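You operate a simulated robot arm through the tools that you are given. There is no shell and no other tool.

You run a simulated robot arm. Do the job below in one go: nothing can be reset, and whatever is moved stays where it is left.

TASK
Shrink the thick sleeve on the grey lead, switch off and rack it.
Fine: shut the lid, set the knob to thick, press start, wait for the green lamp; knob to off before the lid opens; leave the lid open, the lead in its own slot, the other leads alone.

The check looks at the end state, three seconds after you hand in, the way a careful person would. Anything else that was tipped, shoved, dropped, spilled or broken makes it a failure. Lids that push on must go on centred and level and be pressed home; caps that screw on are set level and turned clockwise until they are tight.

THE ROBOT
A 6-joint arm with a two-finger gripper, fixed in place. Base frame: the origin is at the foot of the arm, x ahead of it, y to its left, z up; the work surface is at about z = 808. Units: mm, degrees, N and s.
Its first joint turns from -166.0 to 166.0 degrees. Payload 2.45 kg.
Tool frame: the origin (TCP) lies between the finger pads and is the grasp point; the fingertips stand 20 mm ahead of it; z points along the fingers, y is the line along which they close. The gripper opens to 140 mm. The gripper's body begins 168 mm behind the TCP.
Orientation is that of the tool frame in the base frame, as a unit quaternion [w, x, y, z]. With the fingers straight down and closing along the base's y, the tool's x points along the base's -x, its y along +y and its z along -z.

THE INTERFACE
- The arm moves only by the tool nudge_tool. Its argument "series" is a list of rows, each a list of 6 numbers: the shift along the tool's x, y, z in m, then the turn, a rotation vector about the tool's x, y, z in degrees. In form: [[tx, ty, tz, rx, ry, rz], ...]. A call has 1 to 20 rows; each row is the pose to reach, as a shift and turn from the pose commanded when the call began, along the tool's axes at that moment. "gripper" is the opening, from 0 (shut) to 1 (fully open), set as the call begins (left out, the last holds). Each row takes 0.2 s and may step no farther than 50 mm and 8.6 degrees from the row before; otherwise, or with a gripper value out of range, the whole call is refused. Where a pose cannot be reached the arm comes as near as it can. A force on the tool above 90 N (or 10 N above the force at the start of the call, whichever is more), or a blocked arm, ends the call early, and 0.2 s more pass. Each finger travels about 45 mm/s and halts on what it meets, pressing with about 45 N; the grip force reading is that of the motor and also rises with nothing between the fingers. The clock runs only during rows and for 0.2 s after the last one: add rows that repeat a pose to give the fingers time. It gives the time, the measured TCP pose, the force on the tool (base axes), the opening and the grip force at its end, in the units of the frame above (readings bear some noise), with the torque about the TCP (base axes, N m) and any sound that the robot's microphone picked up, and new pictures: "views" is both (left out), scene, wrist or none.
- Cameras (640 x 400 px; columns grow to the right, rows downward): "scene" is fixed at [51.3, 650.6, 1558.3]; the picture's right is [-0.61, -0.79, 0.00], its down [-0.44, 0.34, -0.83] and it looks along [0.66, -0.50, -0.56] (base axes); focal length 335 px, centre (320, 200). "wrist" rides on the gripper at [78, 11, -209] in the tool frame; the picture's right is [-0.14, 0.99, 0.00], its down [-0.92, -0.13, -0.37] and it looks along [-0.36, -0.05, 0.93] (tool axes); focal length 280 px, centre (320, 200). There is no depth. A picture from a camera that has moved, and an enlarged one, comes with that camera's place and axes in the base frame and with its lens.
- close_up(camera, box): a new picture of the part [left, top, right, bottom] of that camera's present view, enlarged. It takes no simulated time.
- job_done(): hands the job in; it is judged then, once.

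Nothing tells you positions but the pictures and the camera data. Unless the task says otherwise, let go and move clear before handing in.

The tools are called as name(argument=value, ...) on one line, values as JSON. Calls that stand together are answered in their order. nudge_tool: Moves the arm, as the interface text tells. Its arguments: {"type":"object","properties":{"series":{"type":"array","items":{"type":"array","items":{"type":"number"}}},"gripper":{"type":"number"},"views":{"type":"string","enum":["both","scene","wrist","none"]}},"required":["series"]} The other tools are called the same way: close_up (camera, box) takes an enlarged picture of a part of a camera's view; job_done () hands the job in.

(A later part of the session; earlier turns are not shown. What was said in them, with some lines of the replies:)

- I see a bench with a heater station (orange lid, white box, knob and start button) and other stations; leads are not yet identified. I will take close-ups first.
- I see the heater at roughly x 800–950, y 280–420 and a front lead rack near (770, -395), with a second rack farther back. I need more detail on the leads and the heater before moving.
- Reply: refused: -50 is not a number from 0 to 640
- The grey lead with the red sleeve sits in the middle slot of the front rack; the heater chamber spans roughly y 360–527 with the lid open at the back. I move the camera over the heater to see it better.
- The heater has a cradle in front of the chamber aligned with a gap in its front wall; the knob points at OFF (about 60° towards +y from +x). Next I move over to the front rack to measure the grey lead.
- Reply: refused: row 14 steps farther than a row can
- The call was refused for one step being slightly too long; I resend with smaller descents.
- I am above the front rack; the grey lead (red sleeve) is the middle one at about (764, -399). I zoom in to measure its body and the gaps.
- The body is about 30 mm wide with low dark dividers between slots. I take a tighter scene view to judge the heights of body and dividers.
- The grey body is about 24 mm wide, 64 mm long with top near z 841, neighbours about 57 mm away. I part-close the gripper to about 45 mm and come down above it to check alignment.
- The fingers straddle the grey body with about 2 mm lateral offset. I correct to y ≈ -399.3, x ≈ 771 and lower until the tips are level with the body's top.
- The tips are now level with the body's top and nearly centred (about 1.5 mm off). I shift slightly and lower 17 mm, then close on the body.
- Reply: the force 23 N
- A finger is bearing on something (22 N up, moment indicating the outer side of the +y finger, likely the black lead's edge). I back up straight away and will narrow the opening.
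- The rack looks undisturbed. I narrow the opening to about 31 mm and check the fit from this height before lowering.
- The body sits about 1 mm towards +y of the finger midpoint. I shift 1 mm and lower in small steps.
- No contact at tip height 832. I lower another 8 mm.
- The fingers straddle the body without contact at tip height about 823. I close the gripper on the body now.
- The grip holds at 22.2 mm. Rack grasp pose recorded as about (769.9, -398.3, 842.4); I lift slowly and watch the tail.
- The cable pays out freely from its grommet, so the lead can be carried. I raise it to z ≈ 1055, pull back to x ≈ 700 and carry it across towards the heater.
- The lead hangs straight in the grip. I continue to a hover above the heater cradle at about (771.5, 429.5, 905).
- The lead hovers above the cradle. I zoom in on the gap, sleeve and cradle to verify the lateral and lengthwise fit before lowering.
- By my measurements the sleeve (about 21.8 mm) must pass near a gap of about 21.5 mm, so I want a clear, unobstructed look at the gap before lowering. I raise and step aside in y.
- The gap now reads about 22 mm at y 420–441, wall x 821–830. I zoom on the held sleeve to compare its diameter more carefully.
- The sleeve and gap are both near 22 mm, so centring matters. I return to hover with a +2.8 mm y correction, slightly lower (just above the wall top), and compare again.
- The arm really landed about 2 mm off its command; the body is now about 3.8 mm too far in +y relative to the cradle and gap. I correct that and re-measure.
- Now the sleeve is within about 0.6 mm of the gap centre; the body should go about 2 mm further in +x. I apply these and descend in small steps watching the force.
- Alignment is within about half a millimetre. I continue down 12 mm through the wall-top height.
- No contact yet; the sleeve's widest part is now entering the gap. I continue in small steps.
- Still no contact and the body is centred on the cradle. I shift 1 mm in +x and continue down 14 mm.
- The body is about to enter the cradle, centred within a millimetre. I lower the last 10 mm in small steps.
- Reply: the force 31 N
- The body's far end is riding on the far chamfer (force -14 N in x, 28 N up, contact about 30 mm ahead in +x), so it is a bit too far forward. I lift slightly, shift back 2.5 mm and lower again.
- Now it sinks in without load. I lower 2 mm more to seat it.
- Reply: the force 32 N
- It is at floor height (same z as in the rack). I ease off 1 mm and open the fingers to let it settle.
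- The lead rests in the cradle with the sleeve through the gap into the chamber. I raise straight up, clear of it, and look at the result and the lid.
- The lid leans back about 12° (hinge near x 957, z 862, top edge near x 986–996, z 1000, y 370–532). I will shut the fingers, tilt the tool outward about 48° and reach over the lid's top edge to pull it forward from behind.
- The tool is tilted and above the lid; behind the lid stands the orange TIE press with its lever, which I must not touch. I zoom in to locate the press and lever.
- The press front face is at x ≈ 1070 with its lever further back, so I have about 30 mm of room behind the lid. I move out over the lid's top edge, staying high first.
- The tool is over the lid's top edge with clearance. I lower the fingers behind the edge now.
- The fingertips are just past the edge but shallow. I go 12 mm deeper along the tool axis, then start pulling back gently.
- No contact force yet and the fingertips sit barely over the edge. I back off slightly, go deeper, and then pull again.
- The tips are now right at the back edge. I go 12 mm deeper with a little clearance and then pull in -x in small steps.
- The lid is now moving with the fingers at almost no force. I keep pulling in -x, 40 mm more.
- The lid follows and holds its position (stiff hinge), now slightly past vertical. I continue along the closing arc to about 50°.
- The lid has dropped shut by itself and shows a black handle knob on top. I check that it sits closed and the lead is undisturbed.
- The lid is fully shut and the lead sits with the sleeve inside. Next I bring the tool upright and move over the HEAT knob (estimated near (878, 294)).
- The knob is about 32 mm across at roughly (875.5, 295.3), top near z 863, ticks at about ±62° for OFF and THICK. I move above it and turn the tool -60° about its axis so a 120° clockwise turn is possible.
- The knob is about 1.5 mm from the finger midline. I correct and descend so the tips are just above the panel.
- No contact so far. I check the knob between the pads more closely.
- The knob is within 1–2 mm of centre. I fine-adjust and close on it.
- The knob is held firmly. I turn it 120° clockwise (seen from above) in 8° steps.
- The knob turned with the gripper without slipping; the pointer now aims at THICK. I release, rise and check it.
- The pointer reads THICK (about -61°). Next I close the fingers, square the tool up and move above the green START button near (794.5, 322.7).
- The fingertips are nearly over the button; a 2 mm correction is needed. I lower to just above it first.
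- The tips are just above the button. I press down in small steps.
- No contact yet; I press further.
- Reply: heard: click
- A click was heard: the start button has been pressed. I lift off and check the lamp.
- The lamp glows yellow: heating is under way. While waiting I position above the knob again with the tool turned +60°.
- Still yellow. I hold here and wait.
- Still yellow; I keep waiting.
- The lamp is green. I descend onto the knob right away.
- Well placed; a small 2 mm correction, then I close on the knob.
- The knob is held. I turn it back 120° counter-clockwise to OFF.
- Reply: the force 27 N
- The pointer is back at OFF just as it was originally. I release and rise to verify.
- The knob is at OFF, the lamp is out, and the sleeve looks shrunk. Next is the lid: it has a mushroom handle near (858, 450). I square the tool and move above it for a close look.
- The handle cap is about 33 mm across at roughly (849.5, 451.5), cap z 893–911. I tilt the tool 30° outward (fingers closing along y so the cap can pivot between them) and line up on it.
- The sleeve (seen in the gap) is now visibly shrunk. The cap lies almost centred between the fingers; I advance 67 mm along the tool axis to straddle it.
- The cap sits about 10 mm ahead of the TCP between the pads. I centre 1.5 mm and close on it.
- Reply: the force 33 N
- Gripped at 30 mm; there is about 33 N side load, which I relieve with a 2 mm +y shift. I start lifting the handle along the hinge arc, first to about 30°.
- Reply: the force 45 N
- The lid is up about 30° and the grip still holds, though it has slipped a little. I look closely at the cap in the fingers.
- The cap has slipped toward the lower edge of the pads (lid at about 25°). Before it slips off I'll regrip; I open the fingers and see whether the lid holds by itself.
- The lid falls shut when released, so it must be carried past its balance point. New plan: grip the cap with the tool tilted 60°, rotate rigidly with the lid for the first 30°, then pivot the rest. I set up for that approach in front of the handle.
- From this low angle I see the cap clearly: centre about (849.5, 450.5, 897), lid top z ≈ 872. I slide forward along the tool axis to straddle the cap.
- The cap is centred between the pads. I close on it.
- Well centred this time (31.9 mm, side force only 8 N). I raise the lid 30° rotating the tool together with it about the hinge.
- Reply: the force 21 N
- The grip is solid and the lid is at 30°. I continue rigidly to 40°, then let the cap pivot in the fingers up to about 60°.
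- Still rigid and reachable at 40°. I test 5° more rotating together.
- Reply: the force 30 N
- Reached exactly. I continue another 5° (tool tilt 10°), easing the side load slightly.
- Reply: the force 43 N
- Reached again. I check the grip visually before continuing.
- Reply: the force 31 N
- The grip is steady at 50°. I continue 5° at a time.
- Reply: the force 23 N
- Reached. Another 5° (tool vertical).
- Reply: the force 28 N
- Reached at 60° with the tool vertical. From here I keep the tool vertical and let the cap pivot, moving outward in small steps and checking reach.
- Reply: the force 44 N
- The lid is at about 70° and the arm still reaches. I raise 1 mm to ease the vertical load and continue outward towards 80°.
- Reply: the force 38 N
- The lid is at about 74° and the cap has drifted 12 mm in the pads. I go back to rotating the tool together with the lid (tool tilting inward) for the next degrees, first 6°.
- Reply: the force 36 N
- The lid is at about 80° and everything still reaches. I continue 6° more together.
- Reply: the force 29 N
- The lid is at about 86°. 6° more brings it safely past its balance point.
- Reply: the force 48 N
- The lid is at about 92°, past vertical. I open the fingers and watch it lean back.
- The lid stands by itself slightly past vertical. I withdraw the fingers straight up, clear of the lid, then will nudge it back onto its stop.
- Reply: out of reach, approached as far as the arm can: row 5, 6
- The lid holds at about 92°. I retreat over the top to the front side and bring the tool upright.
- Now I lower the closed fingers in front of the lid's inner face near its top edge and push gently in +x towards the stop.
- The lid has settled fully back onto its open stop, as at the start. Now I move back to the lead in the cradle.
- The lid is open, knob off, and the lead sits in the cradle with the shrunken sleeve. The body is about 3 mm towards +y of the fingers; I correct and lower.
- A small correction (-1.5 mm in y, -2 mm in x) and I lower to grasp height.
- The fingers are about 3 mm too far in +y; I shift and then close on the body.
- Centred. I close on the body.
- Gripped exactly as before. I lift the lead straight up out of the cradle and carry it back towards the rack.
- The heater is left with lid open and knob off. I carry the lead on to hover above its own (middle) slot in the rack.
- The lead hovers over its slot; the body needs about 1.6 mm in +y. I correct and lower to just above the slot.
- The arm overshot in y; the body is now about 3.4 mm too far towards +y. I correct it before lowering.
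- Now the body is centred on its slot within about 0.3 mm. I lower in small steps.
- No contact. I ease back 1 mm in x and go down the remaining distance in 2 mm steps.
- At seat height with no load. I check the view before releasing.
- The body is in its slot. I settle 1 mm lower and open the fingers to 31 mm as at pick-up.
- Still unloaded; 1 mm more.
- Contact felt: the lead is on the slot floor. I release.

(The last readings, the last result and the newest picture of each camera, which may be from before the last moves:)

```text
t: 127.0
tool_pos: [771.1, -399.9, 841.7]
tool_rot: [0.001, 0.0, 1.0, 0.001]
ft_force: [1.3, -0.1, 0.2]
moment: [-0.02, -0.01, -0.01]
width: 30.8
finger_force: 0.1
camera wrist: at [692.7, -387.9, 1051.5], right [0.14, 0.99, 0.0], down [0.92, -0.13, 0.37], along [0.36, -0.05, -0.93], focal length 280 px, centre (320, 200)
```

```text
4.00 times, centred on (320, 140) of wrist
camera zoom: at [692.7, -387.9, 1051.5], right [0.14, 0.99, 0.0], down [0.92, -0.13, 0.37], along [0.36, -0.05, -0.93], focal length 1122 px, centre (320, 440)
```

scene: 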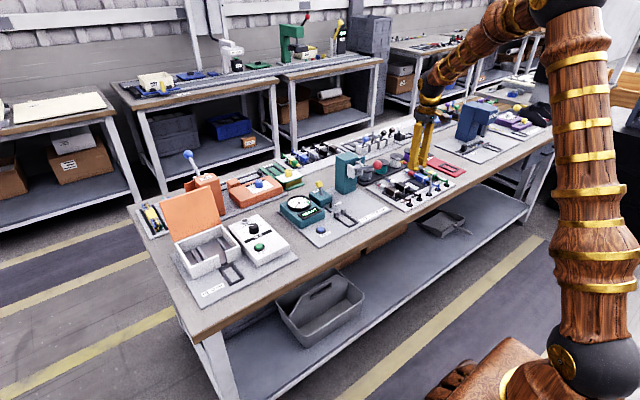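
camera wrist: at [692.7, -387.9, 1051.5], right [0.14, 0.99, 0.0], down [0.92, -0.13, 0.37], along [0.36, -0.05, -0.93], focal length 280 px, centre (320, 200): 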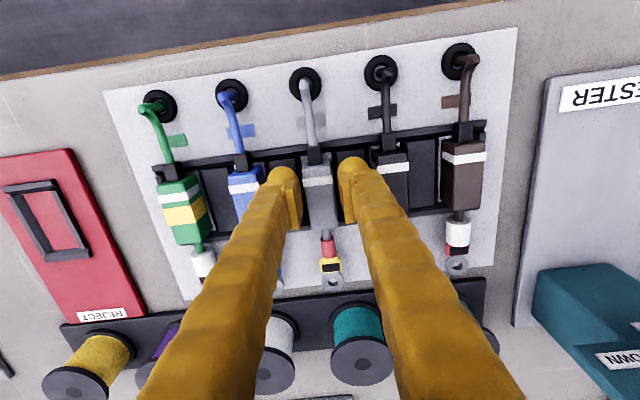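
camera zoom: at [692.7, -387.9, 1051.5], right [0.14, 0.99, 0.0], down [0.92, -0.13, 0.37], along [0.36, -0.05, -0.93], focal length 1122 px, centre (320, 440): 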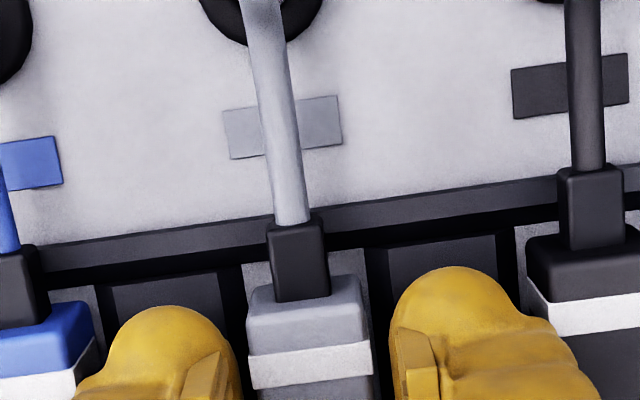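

Released; the lead sits in its slot. I raise the fingers straight up.

nudge_tool(series=[[0, -0.0005, -0.008, 0, 0, 0], [0, -0.0005, -0.016, 0, 0, 0], [0, -0.0005, -0.03, 0, 0, 0], [0, -0.0005, -0.06, 0, 0, 0], [0, -0.0005, -0.1, 0, 0, 0], [0.03, 0, -0.14, 0, 0, 0], [0.05, 0, -0.18, 0, 0, 0], [0.05, 0, -0.18, 0, 0, 0]], gripper=0.22)

close_up(camera="wrist", box=[200, 100, 440, 250])

close_up(camera="scene", box=[375, 160, 455, 210])

close_up(camera="scene", box=[140, 150, 300, 310])

```text
t: 128.8
tool_pos: [719.9, -398.5, 1023.6]
tool_rot: [0.0, 0.0, 1.0, 0.0]
ft_force: [0.3, 0.5, 0.5]
moment: [0.01, -0.02, 0.0]
width: 31.0
finger_force: 0.1
camera wrist: at [641.9, -387.1, 1233.6], right [0.14, 0.99, 0.0], down [0.92, -0.13, 0.37], along [0.36, -0.05, -0.93], focal length 280 px, centre (320, 200)
```

scene: 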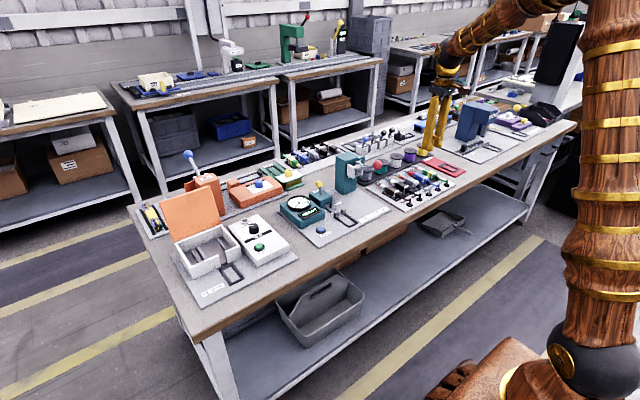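
wrist: 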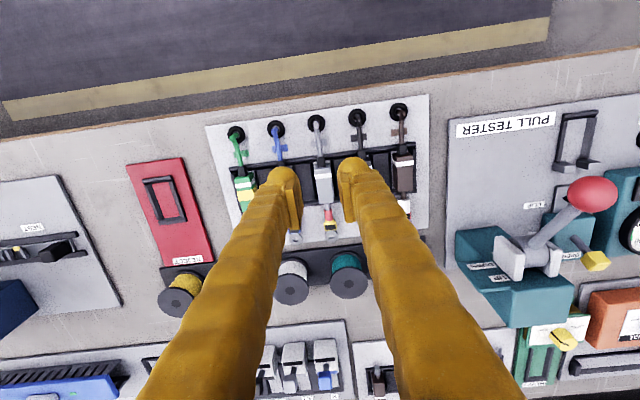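

```text
2.67 times, centred on (320, 175) of wrist
camera zoom: at [641.9, -387.1, 1233.6], right [0.14, 0.99, 0.0], down [0.92, -0.13, 0.37], along [0.36, -0.05, -0.93], focal length 748 px, centre (320, 267)
```

zoom: 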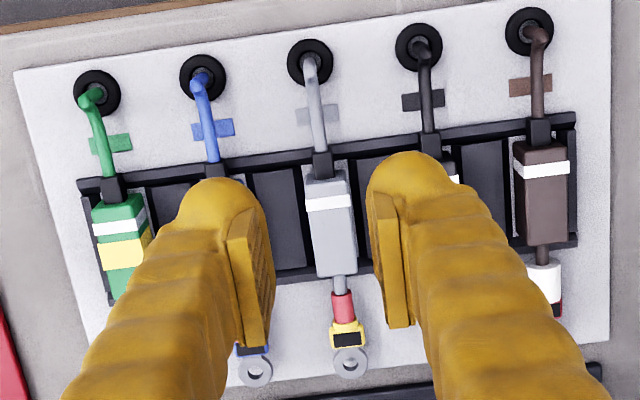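

```text
8.00 times, centred on (415, 185) of scene
camera zoom: at [51.3, 650.6, 1558.3], right [-0.61, -0.79, 0.0], down [-0.44, 0.34, -0.83], along [0.66, -0.5, -0.56], focal length 2679 px, centre (-440, 320)
```

zoom: 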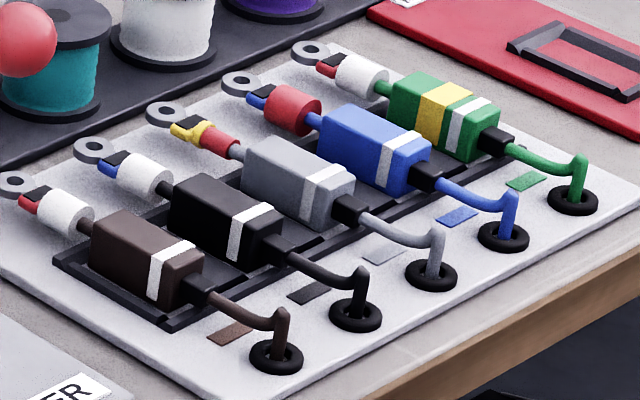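

```text
2.50 times, centred on (220, 230) of scene
camera zoom: at [51.3, 650.6, 1558.3], right [-0.61, -0.79, 0.0], down [-0.44, 0.34, -0.83], along [0.66, -0.5, -0.56], focal length 837 px, centre (570, 125)
```

zoom: 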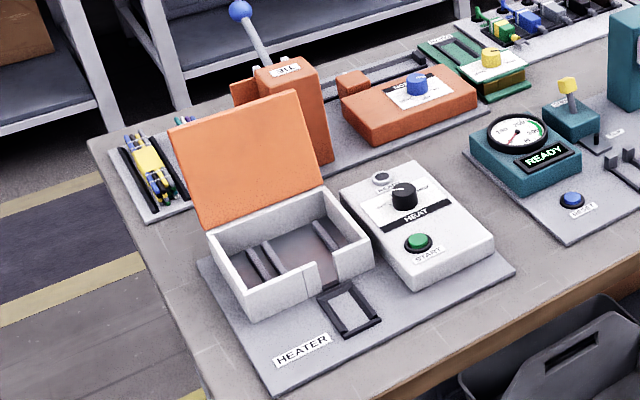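

The grey lead is back in its slot with the sleeve shrunk tight, the heater's lid is open and the knob is off. I take final close looks at the seating and the knob.

close_up(camera="scene", box=[397, 165, 437, 190])

close_up(camera="scene", box=[225, 210, 275, 242])

close_up(camera="wrist", box=[290, 130, 350, 245])

```text
16.00 times, centred on (417, 178) of scene
camera zoom: at [51.3, 650.6, 1558.3], right [-0.61, -0.79, 0.0], down [-0.44, 0.34, -0.83], along [0.66, -0.5, -0.56], focal length 5358 px, centre (-1232, 560)
```

zoom: 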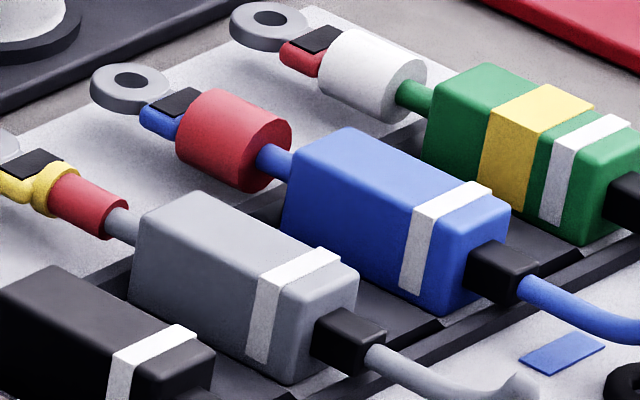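

```text
12.50 times, centred on (250, 226) of scene
camera zoom: at [51.3, 650.6, 1558.3], right [-0.61, -0.79, 0.0], down [-0.44, 0.34, -0.83], along [0.66, -0.5, -0.56], focal length 4186 px, centre (1195, -125)
```

zoom: 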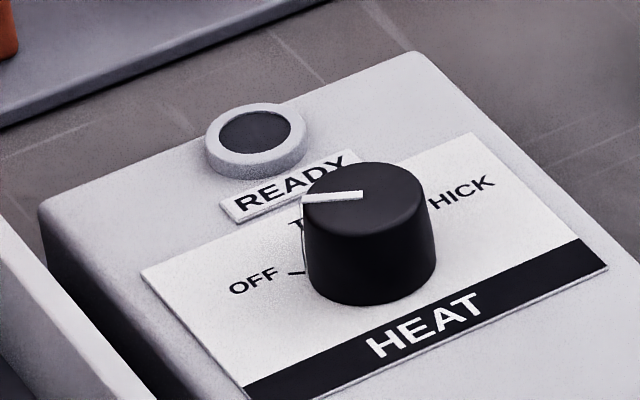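

```text
3.48 times, centred on (320, 188) of wrist
camera zoom: at [641.9, -387.1, 1233.6], right [0.14, 0.99, 0.0], down [0.92, -0.13, 0.37], along [0.36, -0.05, -0.93], focal length 975 px, centre (320, 244)
```

zoom: 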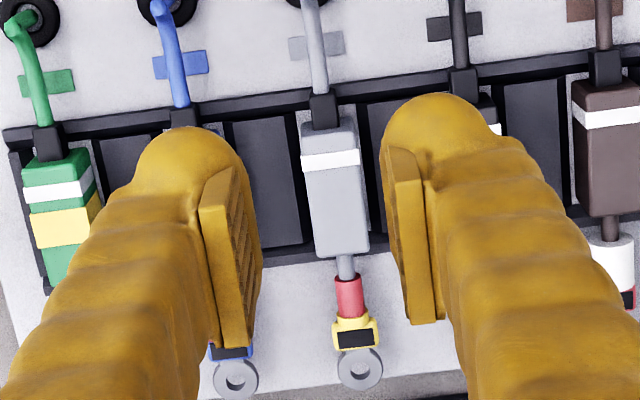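

Everything matches the wanted end state: the grey lead sits level in its own slot with the sleeve shrunk. The other leads are where they were, the knob is at OFF, the lamp is out and the lid is open. The arm is clear, so I hand in.

job_done()

```text
The job is handed in.
```

The thick sleeve on the grey lead is shrunk, the heater is switched off, and the lead is back in its own slot. I've handed the job in.

- **Heating:** with the lid shut and the knob at THICK, I pressed start and waited for the green lamp. I turned the knob back to OFF before opening the lid.
- **Lid:** it is open and resting on its stop, as it was at the start. On my first try at opening it, the handle slipped and the lid dropped shut from about 25°. I saw no damage, and the second try worked.
- **Rack:** on my first approach to the grey lead, a finger pressed on its neighbour, most likely the black lead, with about 23 N. I backed off at once. In the last pictures the other leads are where they began and the grey lead sits level.
- **Arm:** the gripper is empty and clear of the bench.
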